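You operate a simulated robot arm through the tools that you are given. There is no shell and no other tool.

The job below is to be done with a simulated robot arm. You get a single attempt, and the scene is never put back.

Task
Unwind the mini blue bobbin fully and set it on the pack bench.
Fine: black knob to UNWIND, winder slider till EMPTY and left home, knob to WIND again, roller arm away before lifting. Leave the rest.
Where things are to end (x, y in the base frame): mini blue bobbin within 0.06 m of [0.7, -0.04].

The check looks at the end state, three seconds after you hand in, the way a careful person would. Anything else that was tipped, shoved, dropped, spilled or broken makes it a failure.

Robot
A 7-joint arm with a three-finger gripper, fixed in place. Base frame: the origin is at the foot of the arm, x ahead of it, y to its left, z up; the work surface is at about z = 0.76. Units: m, degrees, N and s.
Its first joint turns from -166.0 to 166.0 degrees. Payload 2.69 kg.
The tool frame sits at the grasp point between the pads (the TCP): z along the fingers, y along the line on which they close. The tips reach 0.03 m beyond it. The gripper opens to 0.128 m. The gripper's body begins 0.117 m behind the TCP.
Orientation is told as [roll, pitch, yaw] about the base's x, y, z axes, in that order, counted from this pose: with the fingers straight down and closing along the base's y, the tool's x points along the base's -x, its y along +y and its z along -z.

Tools
- The arm moves only by the tool arm_command. Its argument "commands" is a list that holds one entry, the list of rows, each a list of 7 numbers: the closure in counts, from 0 (fully open) to 255 (shut), then the shift along the base's x, y, z in m, then the turn, a rotation vector about the base's x, y, z in degrees. In form: [[[claw, x, y, z, rx, ry, rz], ...]]. A call has 1 to 20 rows; each row shifts and turns the commanded pose from where the row before left it. A row lasts 0.2 s, in which the tool goes at most 0.05 m and 8.6 degrees; a call with a longer step from one row to the next is refused whole, and so is a gripper value outside its range. Where a pose cannot be reached the arm comes as near as it can. A force on the tool above 90 N (or 10 N above the force at the start of the call, whichever is more), or a blocked arm, ends the call early, and 0.2 s more pass. The fingers move at their own pace and stop on an object; they squeeze with about 33 N. The grip force told is the motor's: it shows also when the fingers shut on nothing. Time passes only in rows, and 0.2 s behind the last, so rows that do not move let the fingers close. It gives the time, the measured TCP pose, the force on the tool (base axes), the opening and the grip force at its end, in the units of the frame above (readings bear some noise), with the torque about the TCP (base axes, N m) and any sound that the robot's microphone picked up, and new pictures: "pictures" is both (left out), scene, wrist or none.
- Cameras (640 x 400 px; columns grow to the right, rows downward): "scene" is fixed at [0.3903, 0.649, 1.5227]; the picture's right is [-0.84, -0.55, 0.00], its down [-0.34, 0.52, -0.79] and it looks along [0.43, -0.66, -0.62] (base axes); focal length 324 px, centre (320, 200). "wrist" rides on the gripper at [0.058, 0.054, -0.131] in the tool frame; the picture's right is [-0.68, 0.74, 0.00], its down [-0.62, -0.57, -0.55] and it looks along [-0.40, -0.37, 0.84] (tool axes); focal length 234 px, centre (320, 200). There is no depth. A picture from a camera that has moved, and an enlarged one, comes with that camera's place and axes in the base frame and with its lens. The place of the scene camera against the robot may be out by one fixed shift of up to 0.025 m in any direction.
- lift_body(by): slides the trunk up (or, below 0, down) by that many m; the arm rides with it, the base frame stays. It gives what a move gives, with no picture.
- enlarge(camera, box): a new picture of the part [left, top, right, bottom] of that camera's present view, enlarged. The clock stands still meanwhile.
- sign_off(): hands the job in; it is judged then, once.

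Nothing tells you positions but the pictures and the camera data. Unless the task says otherwise, let go and move clear before handing in.

The tools are called as name(argument=value, ...) on one line, values as JSON. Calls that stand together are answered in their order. arm_command: Moves the arm, as the interface text tells. Its arguments: {"type":"object","properties":{"commands":{"type":"array","items":{"type":"array","items":{"type":"array","items":{"type":"number"}}}},"pictures":{"type":"string","enum":["both","scene","wrist","none"]}},"required":["commands"]} The other tools are called the same way: lift_body (by) slides the trunk up or down; enlarge (camera, box) takes an enlarged picture of a part of a camera's view; sign_off () hands the job in.

At the start:

```text
clock: 0.0
tool_pos: [0.6457, -0.1151, 1.1517]
ee_rot: [0.0, 0.1, 0.0]
force: [0.2, 0.5, 0.3]
ft_torque: [-0.03, 0.02, -0.03]
grip_width: 0.1279
grasp_force: 0.0
trunk travel left (down, up): [-0.15, 0.2]
```

scene: 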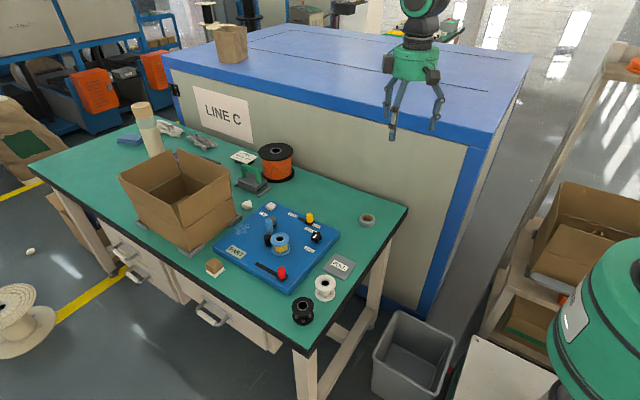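
wrist: 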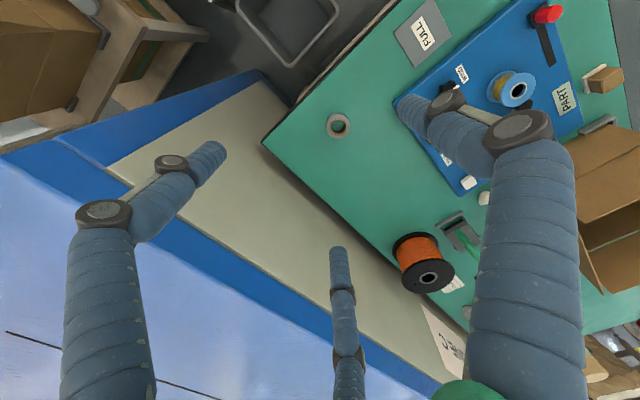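

I see a green bench with a blue winder board carrying a small blue bobbin, a red slider knob, a black knob and a yellow knob. I'll take enlarged pictures of it before I move anything.

enlarge(camera="scene", box=[200, 180, 360, 330])

enlarge(camera="scene", box=[235, 195, 335, 260])

enlarge(camera="wrist", box=[380, 0, 640, 200])

enlarge(camera="scene", box=[100, 90, 420, 330])

```text
2.67 times, centred on (280, 255) of scene
camera zoom: at [0.3903, 0.649, 1.5227], right [-0.84, -0.55, 0.0], down [-0.34, 0.52, -0.79], along [0.43, -0.66, -0.62], focal length 863 px, centre (427, 53)
```

zoom: 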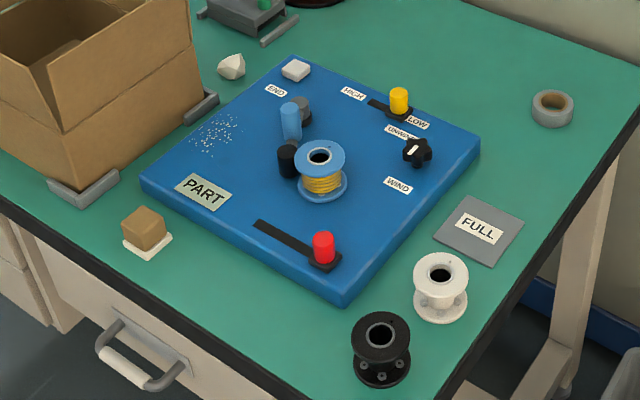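

```text
6.15 times, centred on (285, 228) of scene
camera zoom: at [0.3903, 0.649, 1.5227], right [-0.84, -0.55, 0.0], down [-0.34, 0.52, -0.79], along [0.43, -0.66, -0.62], focal length 1992 px, centre (535, 31)
```

zoom: 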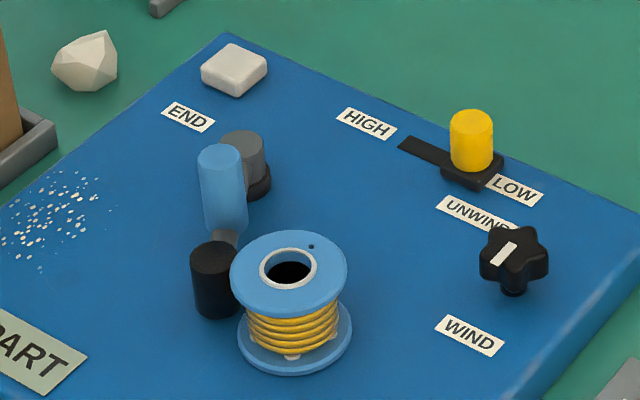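

```text
2.00 times, centred on (510, 100) of wrist
camera zoom: at [0.5885, -0.0623, 1.283], right [0.68, 0.74, 0.0], down [0.62, -0.57, 0.55], along [0.4, -0.37, -0.84], focal length 468 px, centre (-60, 400)
```

zoom: 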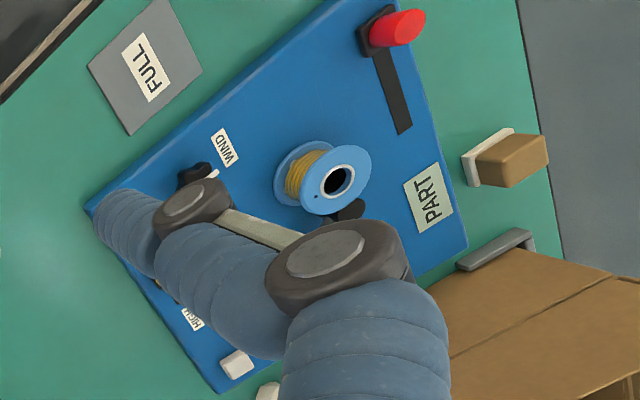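

```text
1.67 times, centred on (260, 210) of scene
camera zoom: at [0.3903, 0.649, 1.5227], right [-0.84, -0.55, 0.0], down [-0.34, 0.52, -0.79], along [0.43, -0.66, -0.62], focal length 539 px, centre (420, 183)
```

zoom: 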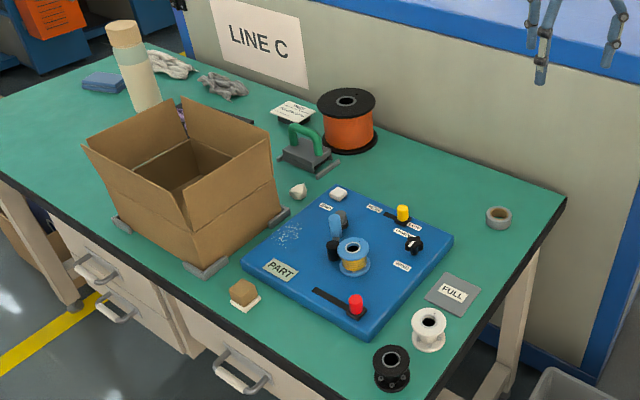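

enlarge(camera="scene", box=[350, 0, 480, 150])

enlarge(camera="scene", box=[295, 220, 335, 250])

enlarge(camera="scene", box=[255, 205, 305, 260])

enlarge(camera="scene", box=[220, 235, 300, 295])

```text
2.67 times, centred on (415, 75) of scene
camera zoom: at [0.3903, 0.649, 1.5227], right [-0.84, -0.55, 0.0], down [-0.34, 0.52, -0.79], along [0.43, -0.66, -0.62], focal length 863 px, centre (67, 533)
```

zoom: 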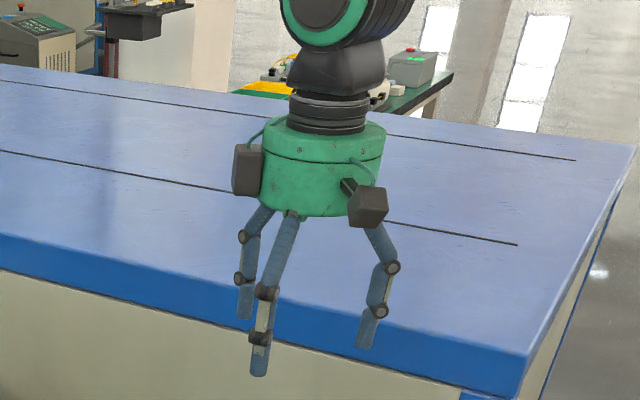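

```text
13.33 times, centred on (315, 235) of scene
camera zoom: at [0.3903, 0.649, 1.5227], right [-0.84, -0.55, 0.0], down [-0.34, 0.52, -0.79], along [0.43, -0.66, -0.62], focal length 4315 px, centre (387, -267)
```

zoom: 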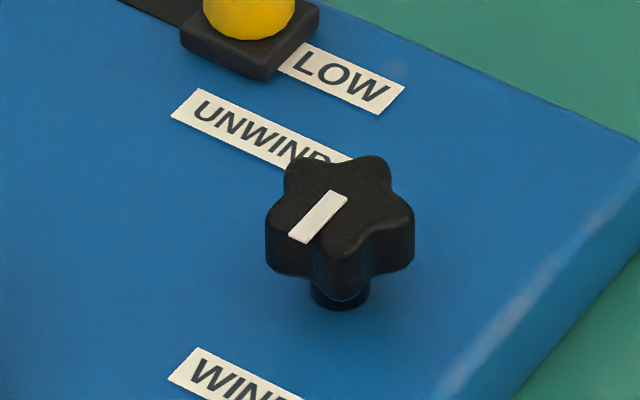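

```text
7.27 times, centred on (280, 232) of scene
camera zoom: at [0.3903, 0.649, 1.5227], right [-0.84, -0.55, 0.0], down [-0.34, 0.52, -0.79], along [0.43, -0.66, -0.62], focal length 2354 px, centre (611, -36)
```

zoom: 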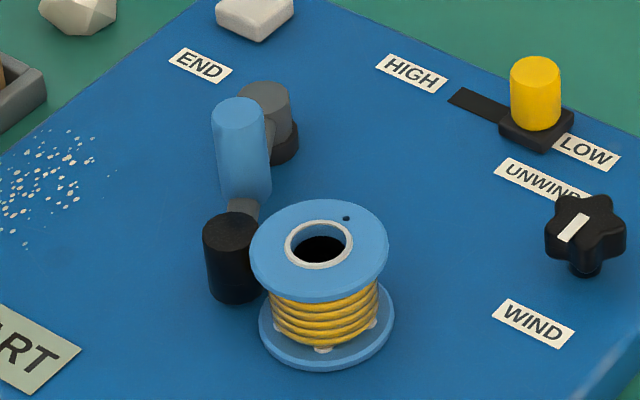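

```text
6.67 times, centred on (260, 265) of scene
camera zoom: at [0.3903, 0.649, 1.5227], right [-0.84, -0.55, 0.0], down [-0.34, 0.52, -0.79], along [0.43, -0.66, -0.62], focal length 2158 px, centre (720, -233)
```

zoom: 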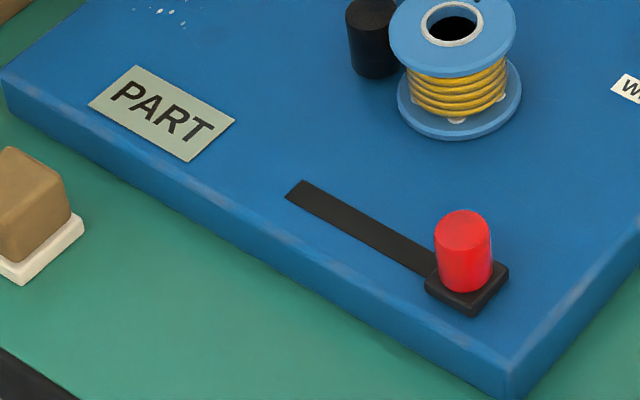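

The winder board is near (0.86, 0.15). The black knob's pointer seems to point at WIND and the red slider is at the -x end of its slot. I'll move the wrist camera over the board for a clean top view.

arm_command(commands=[[[0, 0.025, 0.02, 0, 0, 0, 0], [0, 0.025, 0.02, 0, 0, 0, 0], [0, 0.025, 0.02, 0, 0, 0, 0], [0, 0.025, 0.02, 0, 0, 0, 0], [0, 0.025, 0.02, 0, 0, 0, 0], [0, 0.025, 0.02, 0, 0, 0, 0], [0, 0.025, 0.02, 0, 0, 0, 0], [0, 0.025, 0.02, 0, 0, 0, 0], [0, 0, 0, 0, 0, 0, 0]]])

```text
clock: 2.0
tool_pos: [0.8467, 0.0461, 1.1504]
ee_rot: [0.0, -0.1, -0.1]
force: [-0.2, 0.0, 0.5]
ft_torque: [-0.07, 0.01, -0.01]
grip_width: 0.1278
grasp_force: 0.1
trunk travel left (down, up): [-0.15, 0.2]
camera wrist: at [0.7884, 0.0989, 1.2833], right [0.68, 0.74, 0.0], down [0.62, -0.57, 0.55], along [0.4, -0.37, -0.84], focal length 234 px, centre (320, 200)
```

scene: 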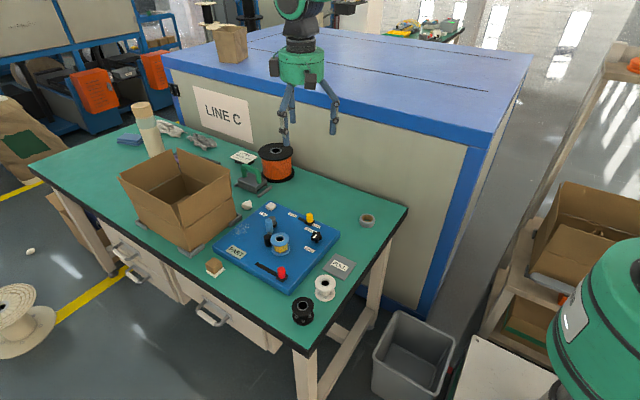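
wrist: 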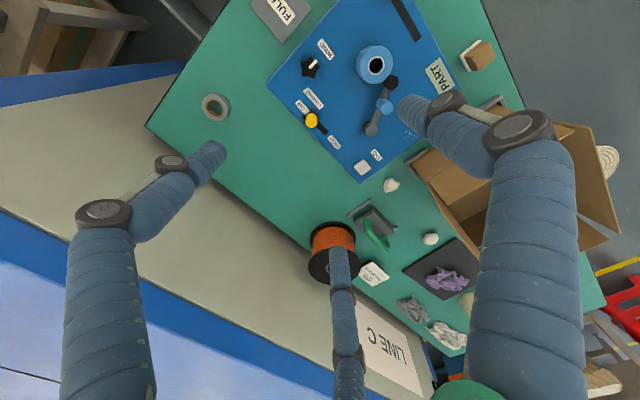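

The board is now in clear view between the fingers. I'll enlarge this view to read the knob pointer and locate each part.

enlarge(camera="wrist", box=[260, 20, 340, 80])

enlarge(camera="wrist", box=[250, 0, 480, 190])

enlarge(camera="wrist", box=[340, 40, 420, 150])

```text
6.67 times, centred on (300, 50) of wrist
camera zoom: at [0.7884, 0.0989, 1.2833], right [0.68, 0.74, 0.0], down [0.62, -0.57, 0.55], along [0.4, -0.37, -0.84], focal length 1561 px, centre (453, 1200)
```

zoom: 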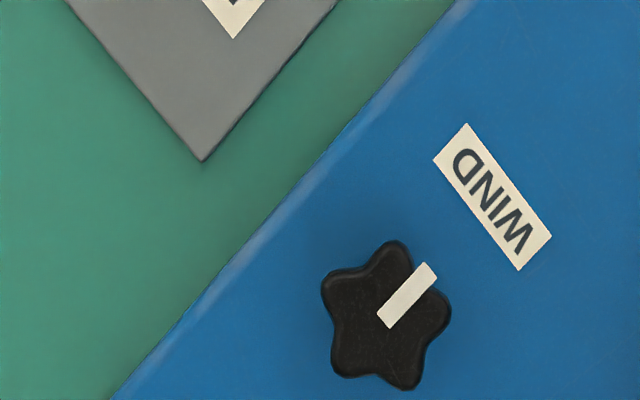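

```text
2.11 times, centred on (365, 95) of wrist
camera zoom: at [0.7884, 0.0989, 1.2833], right [0.68, 0.74, 0.0], down [0.62, -0.57, 0.55], along [0.4, -0.37, -0.84], focal length 493 px, centre (225, 421)
```

zoom: 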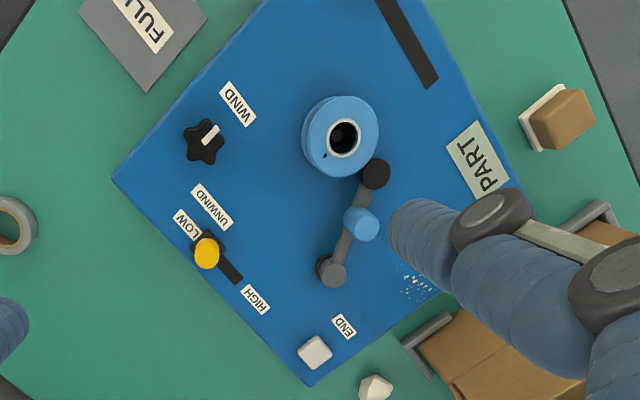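

```text
3.64 times, centred on (380, 95) of wrist
camera zoom: at [0.7884, 0.0989, 1.2833], right [0.68, 0.74, 0.0], down [0.62, -0.57, 0.55], along [0.4, -0.37, -0.84], focal length 852 px, centre (102, 582)
```

zoom: 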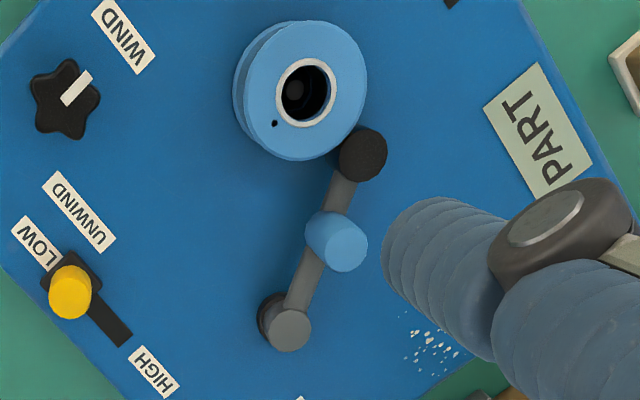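

Estimated positions:

| Part | Position |
|---|---|
| Black knob | about (0.799, 0.067), pointing +y at WIND |
| UNWIND label | toward (+x, -y) from the knob |
| Bobbin | about (0.870, 0.149) |
| Roller arm handle | about (0.93, 0.12), pivot near (0.955, 0.078) |

Next I go above the knob, yawed so that I have room to turn it clockwise.

arm_command(commands=[[[110, -0.007, 0.003, -0.028, 0, 0, 8.5], [110, -0.007, 0.003, -0.028, 0, 0, 8.5], [110, -0.007, 0.003, -0.028, 0, 0, 8.5], [110, -0.007, 0.003, -0.028, 0, 0, 8.5], [110, -0.007, 0.003, -0.028, 0, 0, 8.5], [110, -0.007, 0.003, -0.028, 0, 0, 8.5], [110, -0.007, 0.003, -0.028, 0, 0, 8.5], [110, 0, 0, 0, 0, 0, 0], [110, 0, 0, 0, 0, 0, 0]]])

```text
clock: 4.0
tool_pos: [0.7962, 0.0661, 0.9565]
ee_rot: [0.0, 0.1, 59.5]
force: [0.4, 0.1, 0.1]
ft_torque: [0.01, -0.01, 0.01]
grip_width: 0.0728
grasp_force: 0.1
trunk travel left (down, up): [-0.15, 0.2]
camera wrist: at [0.7216, 0.0418, 1.0874], right [-0.29, 0.96, 0.0], down [0.8, 0.24, 0.55], along [0.52, 0.16, -0.84], focal length 234 px, centre (320, 200)
```

scene: 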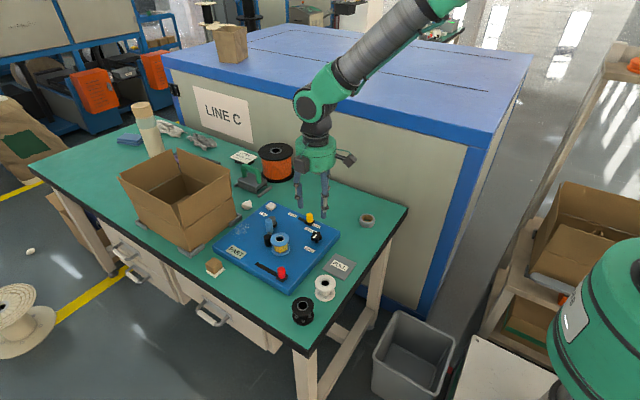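
wrist: 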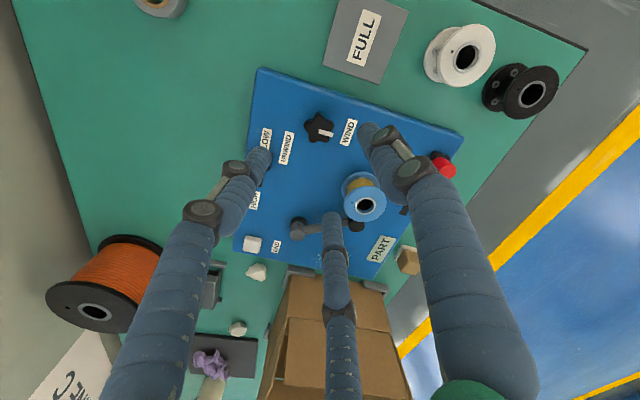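

enlarge(camera="wrist", box=[260, 90, 380, 165])

enlarge(camera="scene", box=[270, 150, 350, 270])

```text
5.33 times, centred on (320, 128) of wrist
camera zoom: at [0.7216, 0.0418, 1.0874], right [-0.29, 0.96, 0.0], down [0.8, 0.24, 0.55], along [0.52, 0.16, -0.84], focal length 1249 px, centre (320, 587)
```

zoom: 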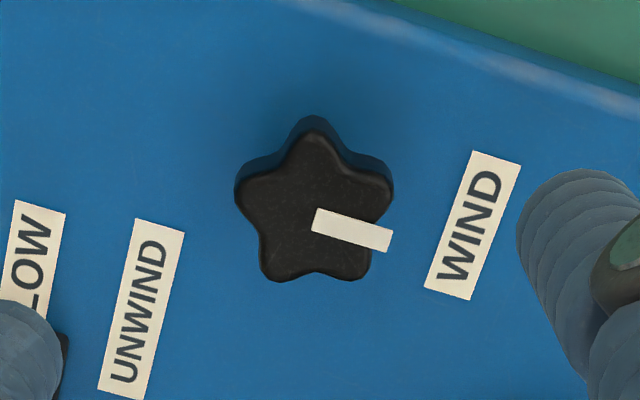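

```text
3.33 times, centred on (310, 210) of scene
camera zoom: at [0.3903, 0.649, 1.5227], right [-0.84, -0.55, 0.0], down [-0.34, 0.52, -0.79], along [0.43, -0.66, -0.62], focal length 1079 px, centre (353, 167)
```

zoom: 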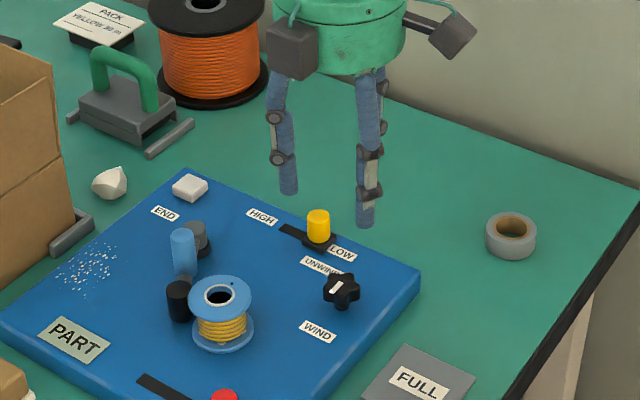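

The knob is directly below the tool. I'll descend partway and check the finger alignment before going around it.

arm_command(commands=[[[110, 0.0005, -0.0005, -0.035, 0, 0, 0], [110, 0, 0, -0.035, 0, 0, 0], [110, 0, 0, 0, 0, 0, 0]]])

enlarge(camera="wrist", box=[220, 70, 460, 250])

enlarge(camera="scene", box=[270, 170, 350, 270])

```text
clock: 4.8
tool_pos: [0.797, 0.0647, 0.8837]
ee_rot: [0.0, 0.0, 59.5]
force: [-0.2, -0.3, -0.1]
ft_torque: [0.01, 0.02, 0.01]
grip_width: 0.0728
grasp_force: 0.0
trunk travel left (down, up): [-0.15, 0.2]
camera wrist: at [0.7224, 0.0421, 1.0156], right [-0.29, 0.96, 0.0], down [0.8, 0.24, 0.55], along [0.52, 0.16, -0.84], focal length 234 px, centre (320, 200)
```

scene: 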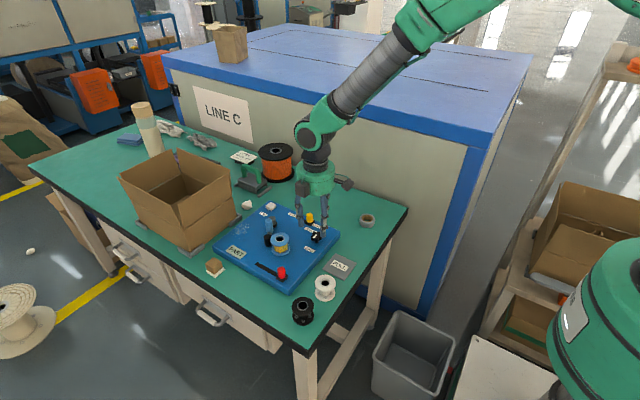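
wrist: 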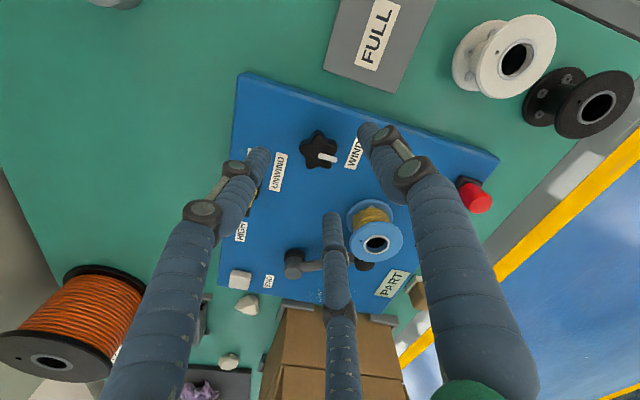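

```text
2.22 times, centred on (340, 160) of wrist
camera zoom: at [0.7224, 0.0421, 1.0156], right [-0.29, 0.96, 0.0], down [0.8, 0.24, 0.55], along [0.52, 0.16, -0.84], focal length 520 px, centre (276, 289)
```

zoom: 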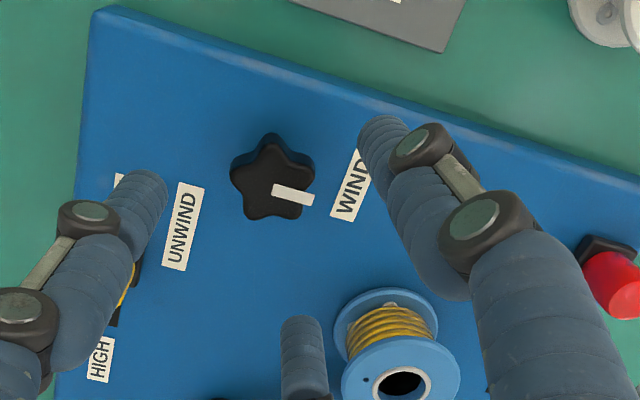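

```text
4.00 times, centred on (310, 220) of scene
camera zoom: at [0.3903, 0.649, 1.5227], right [-0.84, -0.55, 0.0], down [-0.34, 0.52, -0.79], along [0.43, -0.66, -0.62], focal length 1295 px, centre (360, 120)
```

zoom: 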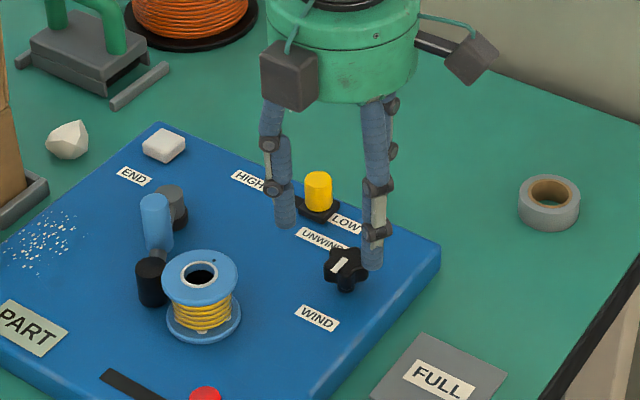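

The fingers surround the knob with clearance on every side. I'll descend and close on it.

arm_command(commands=[[[110, -0.0005, -0.0012, -0.028, 0, 0, 0], [110, 0, 0, -0.027, 0, 0, 0], [110, 0, 0, 0, 0, 0, 0], [200, 0, 0, 0, 0, 0, 0], [255, 0, 0, 0, 0, 0, 0], [255, 0, 0, 0, 0, 0, 0]]])

enlarge(camera="wrist", box=[220, 90, 460, 270])

enlarge(camera="scene", box=[270, 180, 350, 260])

```text
clock: 6.2
tool_pos: [0.7975, 0.0635, 0.8296]
ee_rot: [-0.1, -0.1, 59.6]
force: [19.1, -7.9, -7.3]
ft_torque: [-0.31, -0.71, -0.02]
grip_width: 0.0315
grasp_force: 45.5
trunk travel left (down, up): [-0.15, 0.2]
camera wrist: at [0.7229, 0.0392, 0.9615], right [-0.29, 0.96, 0.0], down [0.8, 0.24, 0.55], along [0.53, 0.16, -0.84], focal length 234 px, centre (320, 200)
```

scene: 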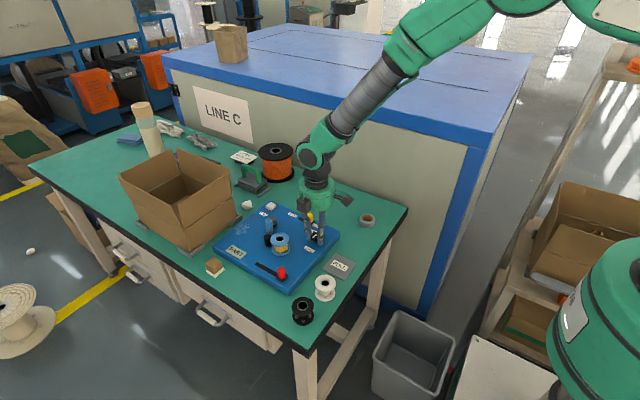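
wrist: 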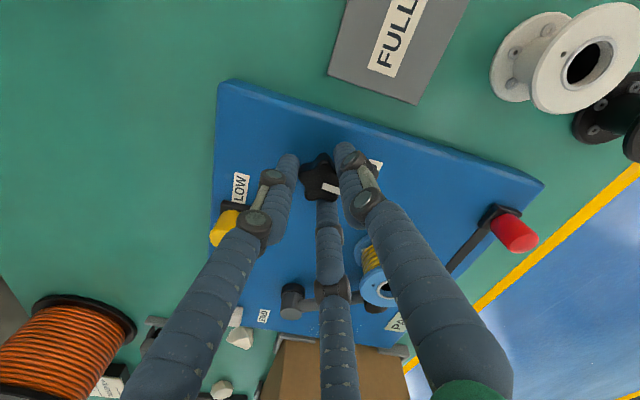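

```text
2.22 times, centred on (340, 180) of wrist
camera zoom: at [0.7229, 0.0392, 0.9615], right [-0.29, 0.96, 0.0], down [0.8, 0.24, 0.55], along [0.53, 0.16, -0.84], focal length 520 px, centre (276, 244)
```

zoom: 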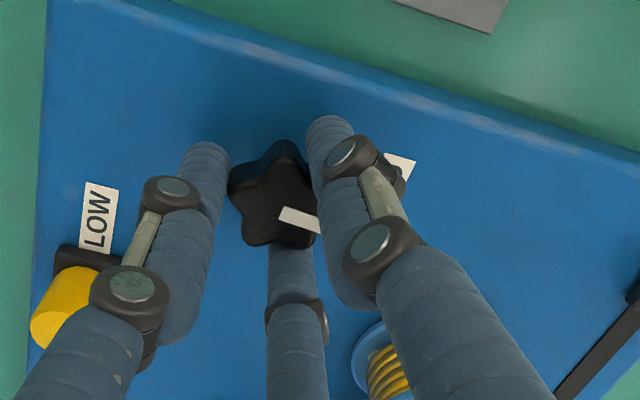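

```text
5.00 times, centred on (310, 220) of scene
camera zoom: at [0.3903, 0.649, 1.5227], right [-0.84, -0.55, 0.0], down [-0.34, 0.52, -0.79], along [0.43, -0.66, -0.62], focal length 1618 px, centre (370, 100)
```

zoom: 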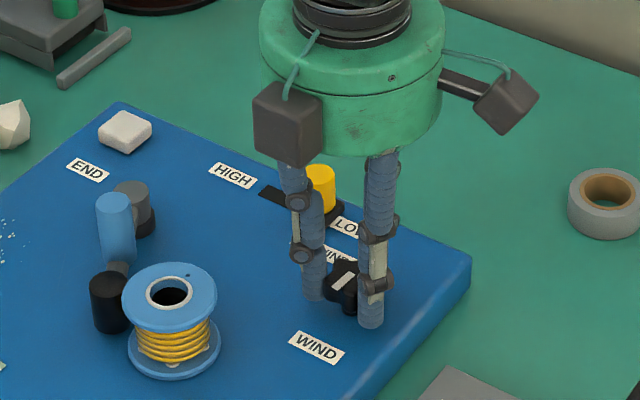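

The fingers hold the knob at a width of 0.0315 m, with a small sideways offset force. I'll nudge to centre on it and begin turning clockwise.

arm_command(commands=[[[255, 0.0015, -0.0008, 0, 0, 0, 0], [255, 0, 0, 0, 0, 0, -6], [255, 0, 0, 0, 0, 0, -8], [255, 0, 0, 0, 0, 0, -8], [255, 0, 0, 0, 0, 0, -8], [255, 0, 0, 0, 0, 0, 0]]])

enlarge(camera="wrist", box=[220, 90, 460, 270])

enlarge(camera="scene", box=[270, 180, 350, 260])

```text
clock: 7.6
tool_pos: [0.7973, 0.0625, 0.8303]
ee_rot: [-0.1, 0.2, 29.3]
force: [-3.6, -1.9, 3.1]
ft_torque: [0.21, 0.23, 0.02]
grip_width: 0.0311
grasp_force: 45.1
trunk travel left (down, up): [-0.15, 0.2]
camera wrist: at [0.7213, 0.0804, 0.9618], right [0.23, 0.97, 0.0], down [0.82, -0.19, 0.55], along [0.53, -0.13, -0.84], focal length 234 px, centre (320, 200)
```

scene: 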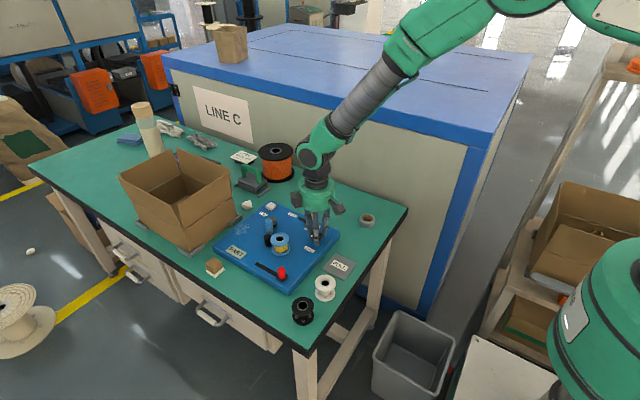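
wrist: 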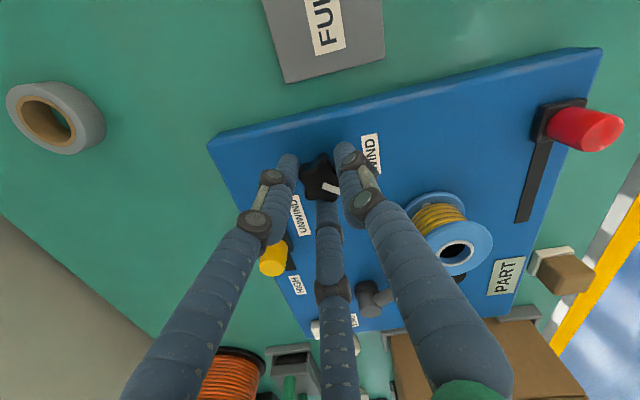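

```text
2.22 times, centred on (340, 180) of wrist
camera zoom: at [0.7213, 0.0804, 0.9618], right [0.23, 0.97, 0.0], down [0.82, -0.19, 0.55], along [0.53, -0.13, -0.84], focal length 520 px, centre (276, 244)
```

zoom: 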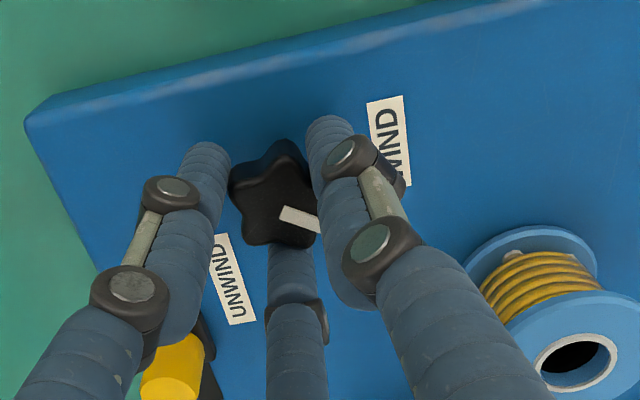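

```text
5.00 times, centred on (310, 220) of scene
camera zoom: at [0.3903, 0.649, 1.5227], right [-0.84, -0.55, 0.0], down [-0.34, 0.52, -0.79], along [0.43, -0.66, -0.62], focal length 1618 px, centre (370, 100)
```

zoom: 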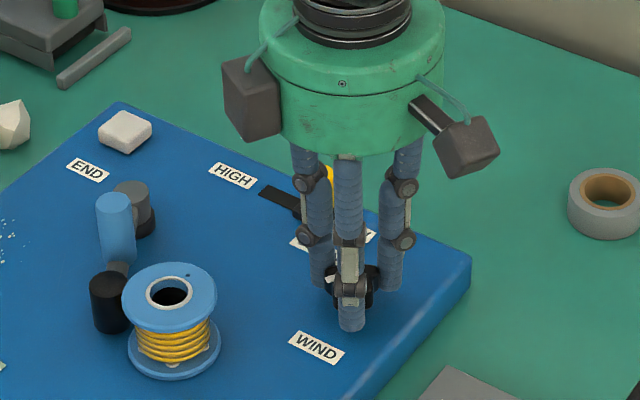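

The knob turns with the gripper and the torque is low. I'll keep turning clockwise toward UNWIND.

arm_command(commands=[[[255, 0, 0, 0, 0, 0, -8], [255, 0, 0, 0, 0, 0, -8], [255, 0, 0, 0, 0, 0, -8], [255, 0, 0, 0, 0, 0, -8], [255, 0, 0, 0, 0, 0, -8], [255, 0, 0, 0, 0, 0, -8], [255, 0, 0, 0, 0, 0, -8], [255, 0, 0, 0, 0, 0, 0]]], pictures="wrist")

enlarge(camera="wrist", box=[220, 90, 460, 270])

```text
clock: 9.4
tool_pos: [0.7969, 0.063, 0.8301]
ee_rot: [-0.2, 0.0, -26.5]
force: [-24.5, 14.8, -1.2]
ft_torque: [0.46, 1.07, -0.01]
grip_width: 0.0314
grasp_force: 44.9
trunk travel left (down, up): [-0.15, 0.2]
camera wrist: at [0.7699, 0.1375, 0.9617], right [0.93, 0.36, 0.0], down [0.3, -0.78, 0.55], along [0.19, -0.51, -0.84], focal length 234 px, centre (320, 200)
```

wrist: 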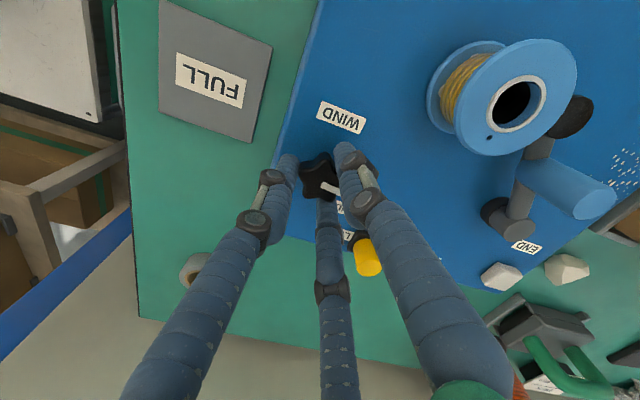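

```text
2.22 times, centred on (340, 180) of wrist
camera zoom: at [0.7699, 0.1375, 0.9617], right [0.93, 0.36, 0.0], down [0.3, -0.78, 0.55], along [0.19, -0.51, -0.84], focal length 520 px, centre (276, 244)
```

zoom: 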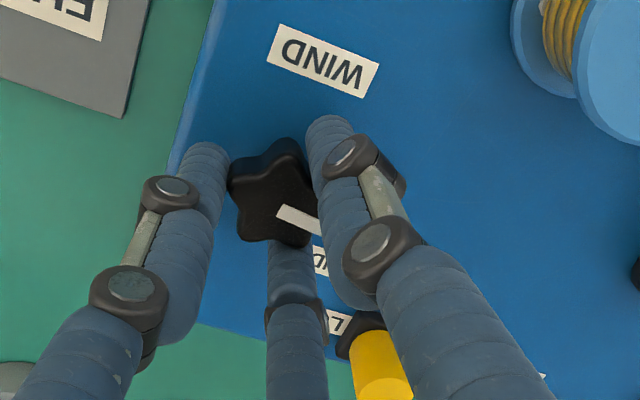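

The pointer is now near +x, and a sideways load is building. I'll relax it with a small shift and continue turning.

arm_command(commands=[[[255, -0.0016, 0.0009, 0, 0, 0, 0], [255, 0, 0, 0, 0, 0, -8], [255, 0, 0, 0, 0, 0, -8], [255, 0, 0, 0, 0, 0, 0]]], pictures="wrist")

enlarge(camera="wrist", box=[220, 90, 460, 270])

```text
clock: 10.4
tool_pos: [0.7969, 0.0646, 0.8306]
ee_rot: [0.0, -0.1, -42.5]
force: [-8.2, 4.2, -13.7]
ft_torque: [-0.5, -0.45, 0.03]
grip_width: 0.0308
grasp_force: 44.5
trunk travel left (down, up): [-0.15, 0.2]
camera wrist: at [0.7914, 0.1424, 0.9617], right [1.0, 0.08, 0.0], down [0.07, -0.83, 0.55], along [0.05, -0.55, -0.84], focal length 234 px, centre (320, 200)
```

wrist: 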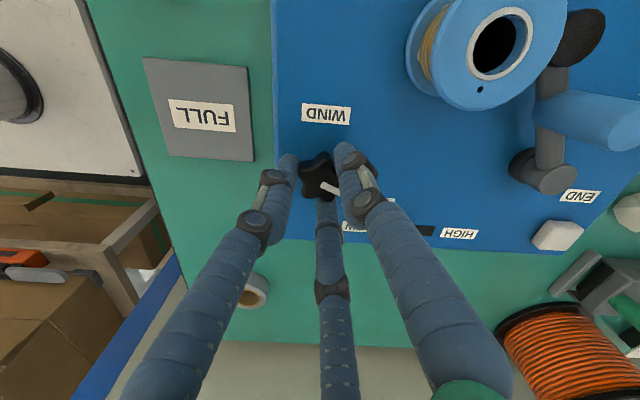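

```text
2.22 times, centred on (340, 180) of wrist
camera zoom: at [0.7914, 0.1424, 0.9617], right [1.0, 0.08, 0.0], down [0.07, -0.83, 0.55], along [0.05, -0.55, -0.84], focal length 520 px, centre (276, 244)
```

zoom: 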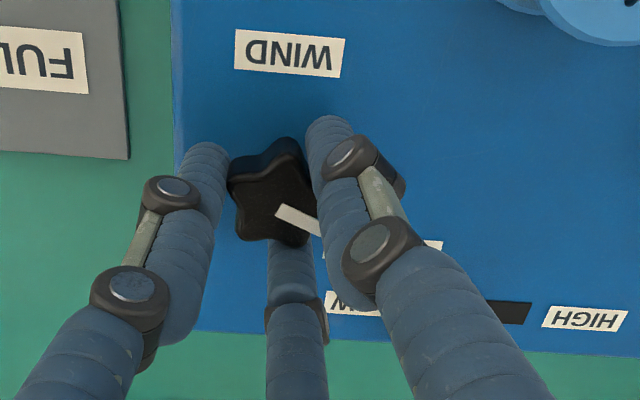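

enlarge(camera="wrist", box=[290, 140, 370, 200])

enlarge(camera="scene", box=[290, 205, 350, 250])

```text
6.67 times, centred on (330, 170) of wrist
camera zoom: at [0.7914, 0.1424, 0.9617], right [1.0, 0.08, 0.0], down [0.07, -0.83, 0.55], along [0.05, -0.55, -0.84], focal length 1561 px, centre (253, 400)
```

zoom: 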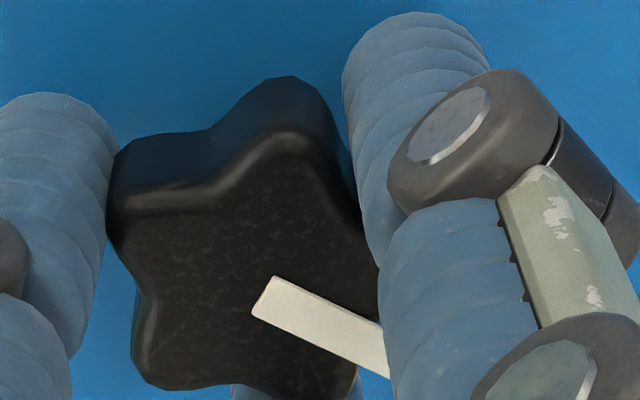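

```text
8.89 times, centred on (320, 228) of scene
camera zoom: at [0.3903, 0.649, 1.5227], right [-0.84, -0.55, 0.0], down [-0.34, 0.52, -0.79], along [0.43, -0.66, -0.62], focal length 2877 px, centre (320, -44)
```

zoom: 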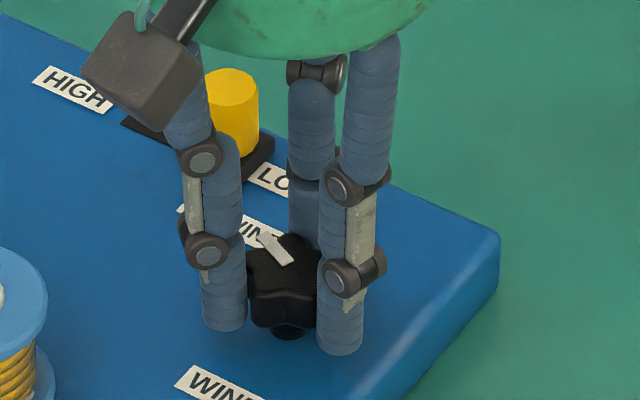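

The pointer is at about -24°, and the UNWIND label is at about -36°. I'll turn a little more and watch for the stop.

arm_command(commands=[[[255, 0, 0, 0, 0, 0, -5], [255, 0, 0, 0, 0, 0, -5], [255, 0, 0, 0, 0, 0, 0]]], pictures="wrist")

enlarge(camera="wrist", box=[290, 140, 370, 200])

enlarge(camera="scene", box=[290, 205, 350, 250])

```text
clock: 11.2
tool_pos: [0.7965, 0.0634, 0.8303]
ee_rot: [0.0, 0.0, -52.5]
force: [-10.0, 5.3, -7.6]
ft_torque: [0.15, 0.42, 0.64]
grip_width: 0.0309
grasp_force: 45.1
trunk travel left (down, up): [-0.15, 0.2]
camera wrist: at [0.805, 0.1426, 0.9617], right [1.0, -0.09, 0.0], down [-0.07, -0.83, 0.55], along [-0.05, -0.55, -0.84], focal length 234 px, centre (320, 200)
```

wrist: 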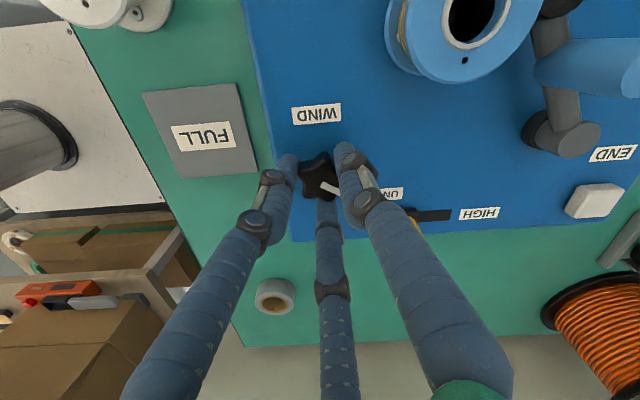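

```text
6.67 times, centred on (330, 170) of wrist
camera zoom: at [0.805, 0.1426, 0.9617], right [1.0, -0.09, 0.0], down [-0.07, -0.83, 0.55], along [-0.05, -0.55, -0.84], focal length 1561 px, centre (253, 400)
```

zoom: 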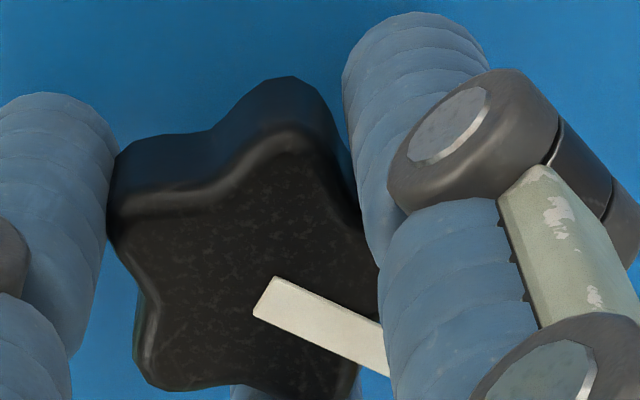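

```text
8.89 times, centred on (320, 228) of scene
camera zoom: at [0.3903, 0.649, 1.5227], right [-0.84, -0.55, 0.0], down [-0.34, 0.52, -0.79], along [0.43, -0.66, -0.62], focal length 2877 px, centre (320, -44)
```

zoom: 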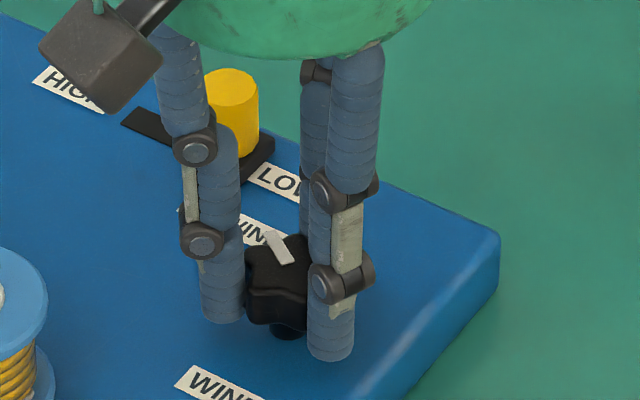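

arm_command(commands=[[[255, 0, 0, 0, 0, 0, -4], [255, 0, 0, 0, 0, 0, 0]]], pictures="wrist")

enlarge(camera="wrist", box=[290, 140, 370, 200])

enlarge(camera="scene", box=[290, 205, 350, 250])

```text
clock: 11.8
tool_pos: [0.7961, 0.065, 0.8299]
ee_rot: [0.0, 0.0, -56.4]
force: [-12.4, 14.6, -4.2]
ft_torque: [0.73, 0.54, 0.82]
grip_width: 0.0308
grasp_force: 44.2
trunk travel left (down, up): [-0.15, 0.2]
camera wrist: at [0.81, 0.1425, 0.9618], right [0.99, -0.16, 0.0], down [-0.13, -0.83, 0.55], along [-0.09, -0.54, -0.84], focal length 234 px, centre (320, 200)
```

wrist: 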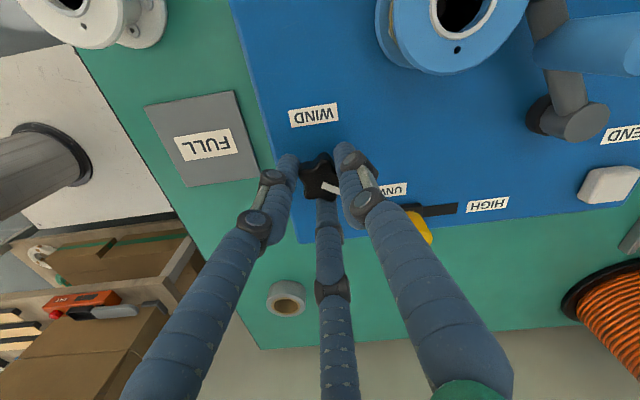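

```text
6.67 times, centred on (330, 170) of wrist
camera zoom: at [0.81, 0.1425, 0.9618], right [0.99, -0.16, 0.0], down [-0.13, -0.83, 0.55], along [-0.09, -0.54, -0.84], focal length 1561 px, centre (253, 400)
```

zoom: 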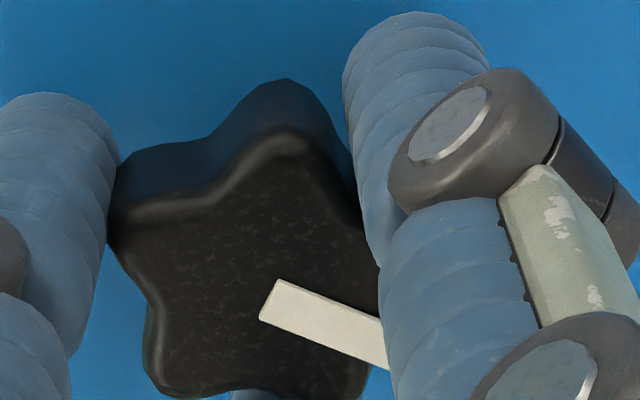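

```text
8.89 times, centred on (320, 228) of scene
camera zoom: at [0.3903, 0.649, 1.5227], right [-0.84, -0.55, 0.0], down [-0.34, 0.52, -0.79], along [0.43, -0.66, -0.62], focal length 2877 px, centre (320, -44)
```

zoom: 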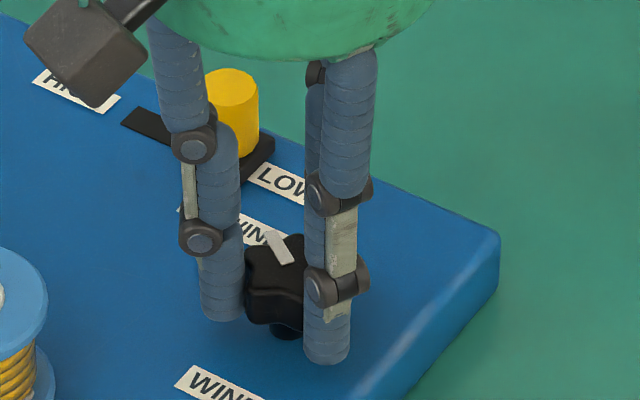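

The knob slipped slightly in the grip, so it has reached its stop at about -33°, pointing at UNWIND. I'll release it, rise and check that it stays.

arm_command(commands=[[[255, 0, 0, 0, 0, 0, 2], [180, 0, 0, 0, 0, 0, 0], [110, 0, 0, 0, 0, 0, 0], [110, 0, 0, 0, 0, 0, 0], [110, 0, 0, 0.03, 0, 0, 0], [110, 0, 0, 0.04, 0, 0, 0], [110, 0, 0, 0.04, 0, 0, 0], [110, 0, 0, 0, 0, 0, 0]]])

enlarge(camera="wrist", box=[260, 80, 400, 180])

enlarge(camera="scene", box=[220, 190, 350, 300])

```text
clock: 13.6
tool_pos: [0.7958, 0.065, 0.9411]
ee_rot: [0.0, 0.0, -54.4]
force: [-0.4, 0.7, 0.4]
ft_torque: [-0.01, -0.06, -0.01]
grip_width: 0.0725
grasp_force: 0.1
trunk travel left (down, up): [-0.15, 0.2]
camera wrist: at [0.8068, 0.1433, 1.0725], right [0.99, -0.12, 0.0], down [-0.1, -0.83, 0.55], along [-0.07, -0.54, -0.84], focal length 234 px, centre (320, 200)
```

scene: 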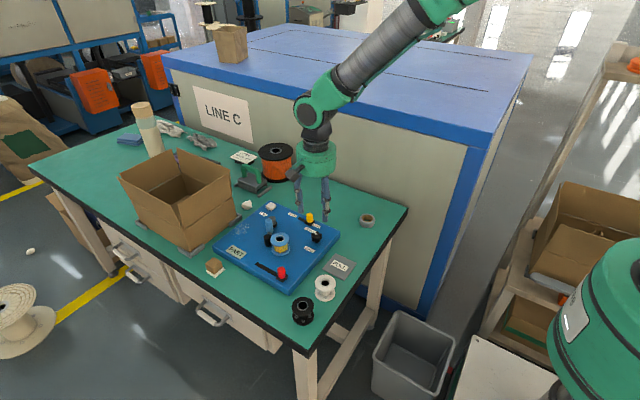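
wrist: 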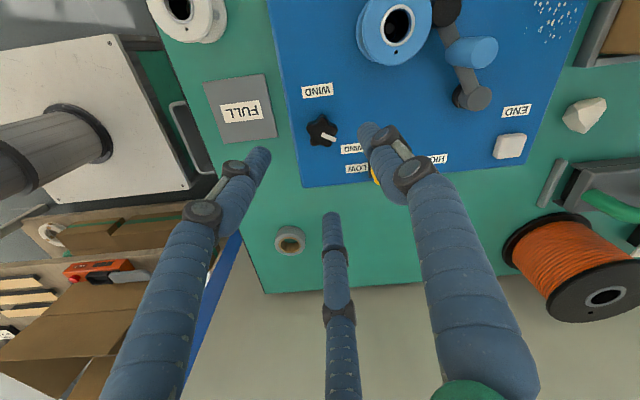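

```text
4.00 times, centred on (330, 130) of wrist
camera zoom: at [0.8068, 0.1433, 1.0725], right [0.99, -0.12, 0.0], down [-0.1, -0.83, 0.55], along [-0.07, -0.54, -0.84], focal length 937 px, centre (280, 480)
```

zoom: 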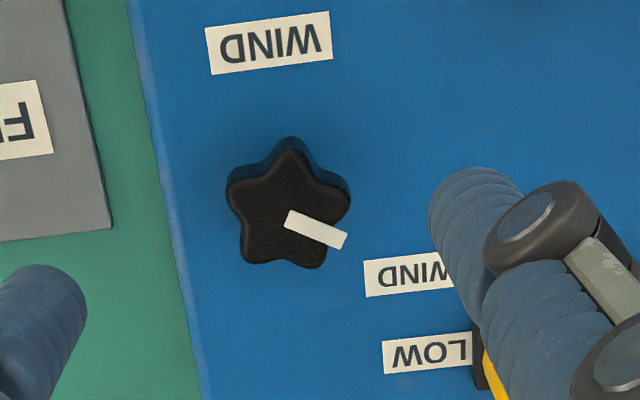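

```text
3.64 times, centred on (285, 245) of scene
camera zoom: at [0.3903, 0.649, 1.5227], right [-0.84, -0.55, 0.0], down [-0.34, 0.52, -0.79], along [0.43, -0.66, -0.62], focal length 1177 px, centre (447, 36)
```

zoom: 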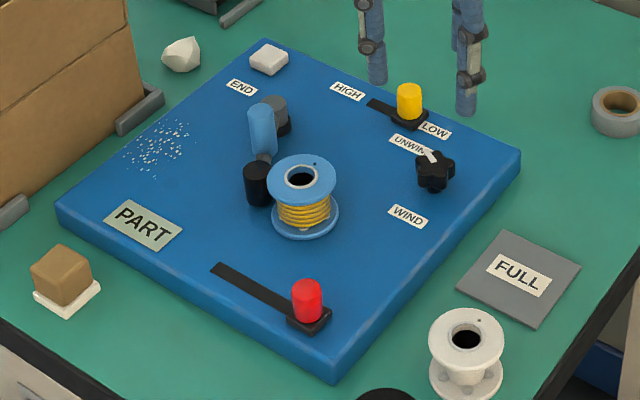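

The knob now points at UNWIND. The next target is the red slider, so I'll move above it with the fingers closing along x.

arm_command(commands=[[[110, 0, 0.034, 0.006, 0, 0, -7.1], [110, 0, 0.034, 0.006, 0, 0, -7.1], [110, 0, 0.034, 0.006, 0, 0, -7.1], [110, 0, 0.034, 0, 0, 0, -7.1], [110, 0, 0.034, 0, 0, 0, -7.2], [110, 0, 0.01, 0, 0, 0, 0], [110, 0, 0, 0, 0, 0, 0]]])

enlarge(camera="wrist", box=[240, 60, 400, 220])

enlarge(camera="scene", box=[220, 190, 350, 300])

```text
clock: 15.2
tool_pos: [0.7963, 0.2453, 0.958]
ee_rot: [0.0, 0.0, -90.3]
force: [-0.7, 0.2, -0.6]
ft_torque: [-0.03, 0.03, 0.0]
grip_width: 0.0727
grasp_force: 0.0
trunk travel left (down, up): [-0.15, 0.2]
camera wrist: at [0.8513, 0.303, 1.0896], right [0.73, -0.68, 0.0], down [-0.57, -0.61, 0.55], along [-0.37, -0.4, -0.84], focal length 234 px, centre (320, 200)
```

scene: 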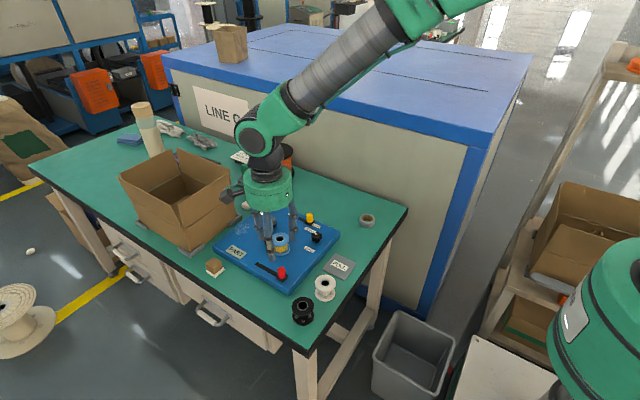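
wrist: 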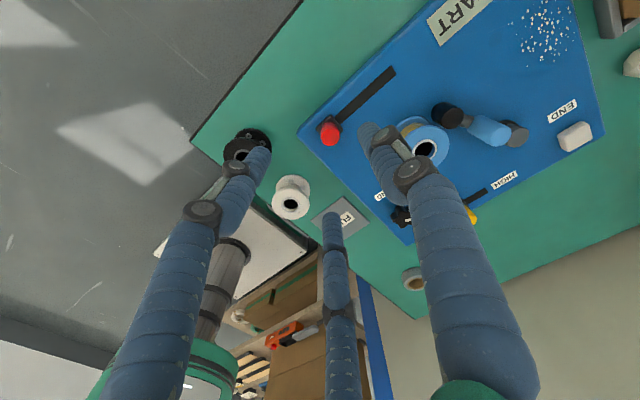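

```text
2.50 times, centred on (320, 140) of wrist
camera zoom: at [0.8513, 0.303, 1.0896], right [0.73, -0.68, 0.0], down [-0.57, -0.61, 0.55], along [-0.37, -0.4, -0.84], focal length 585 px, centre (320, 350)
```

zoom: 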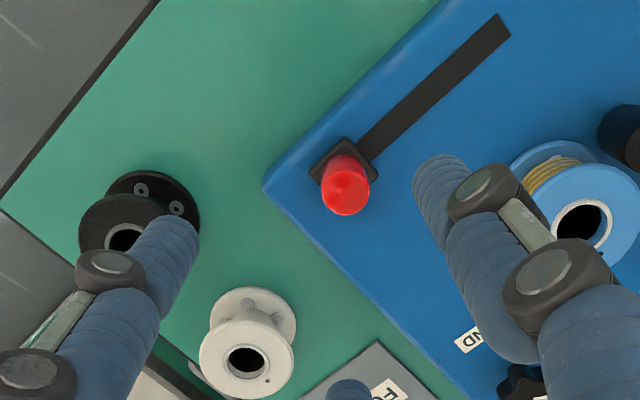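

```text
3.64 times, centred on (285, 245) of scene
camera zoom: at [0.3903, 0.649, 1.5227], right [-0.84, -0.55, 0.0], down [-0.34, 0.52, -0.79], along [0.43, -0.66, -0.62], focal length 1177 px, centre (447, 36)
```

zoom: 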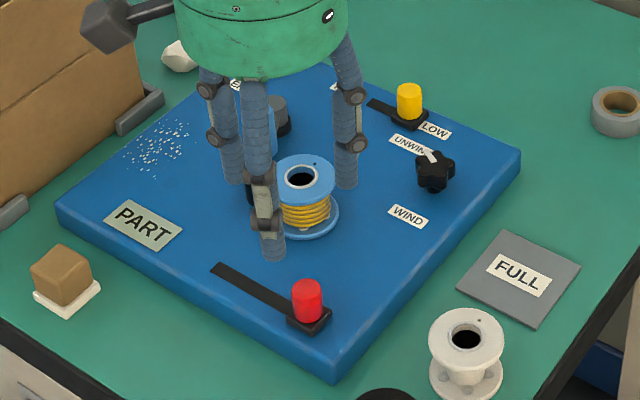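

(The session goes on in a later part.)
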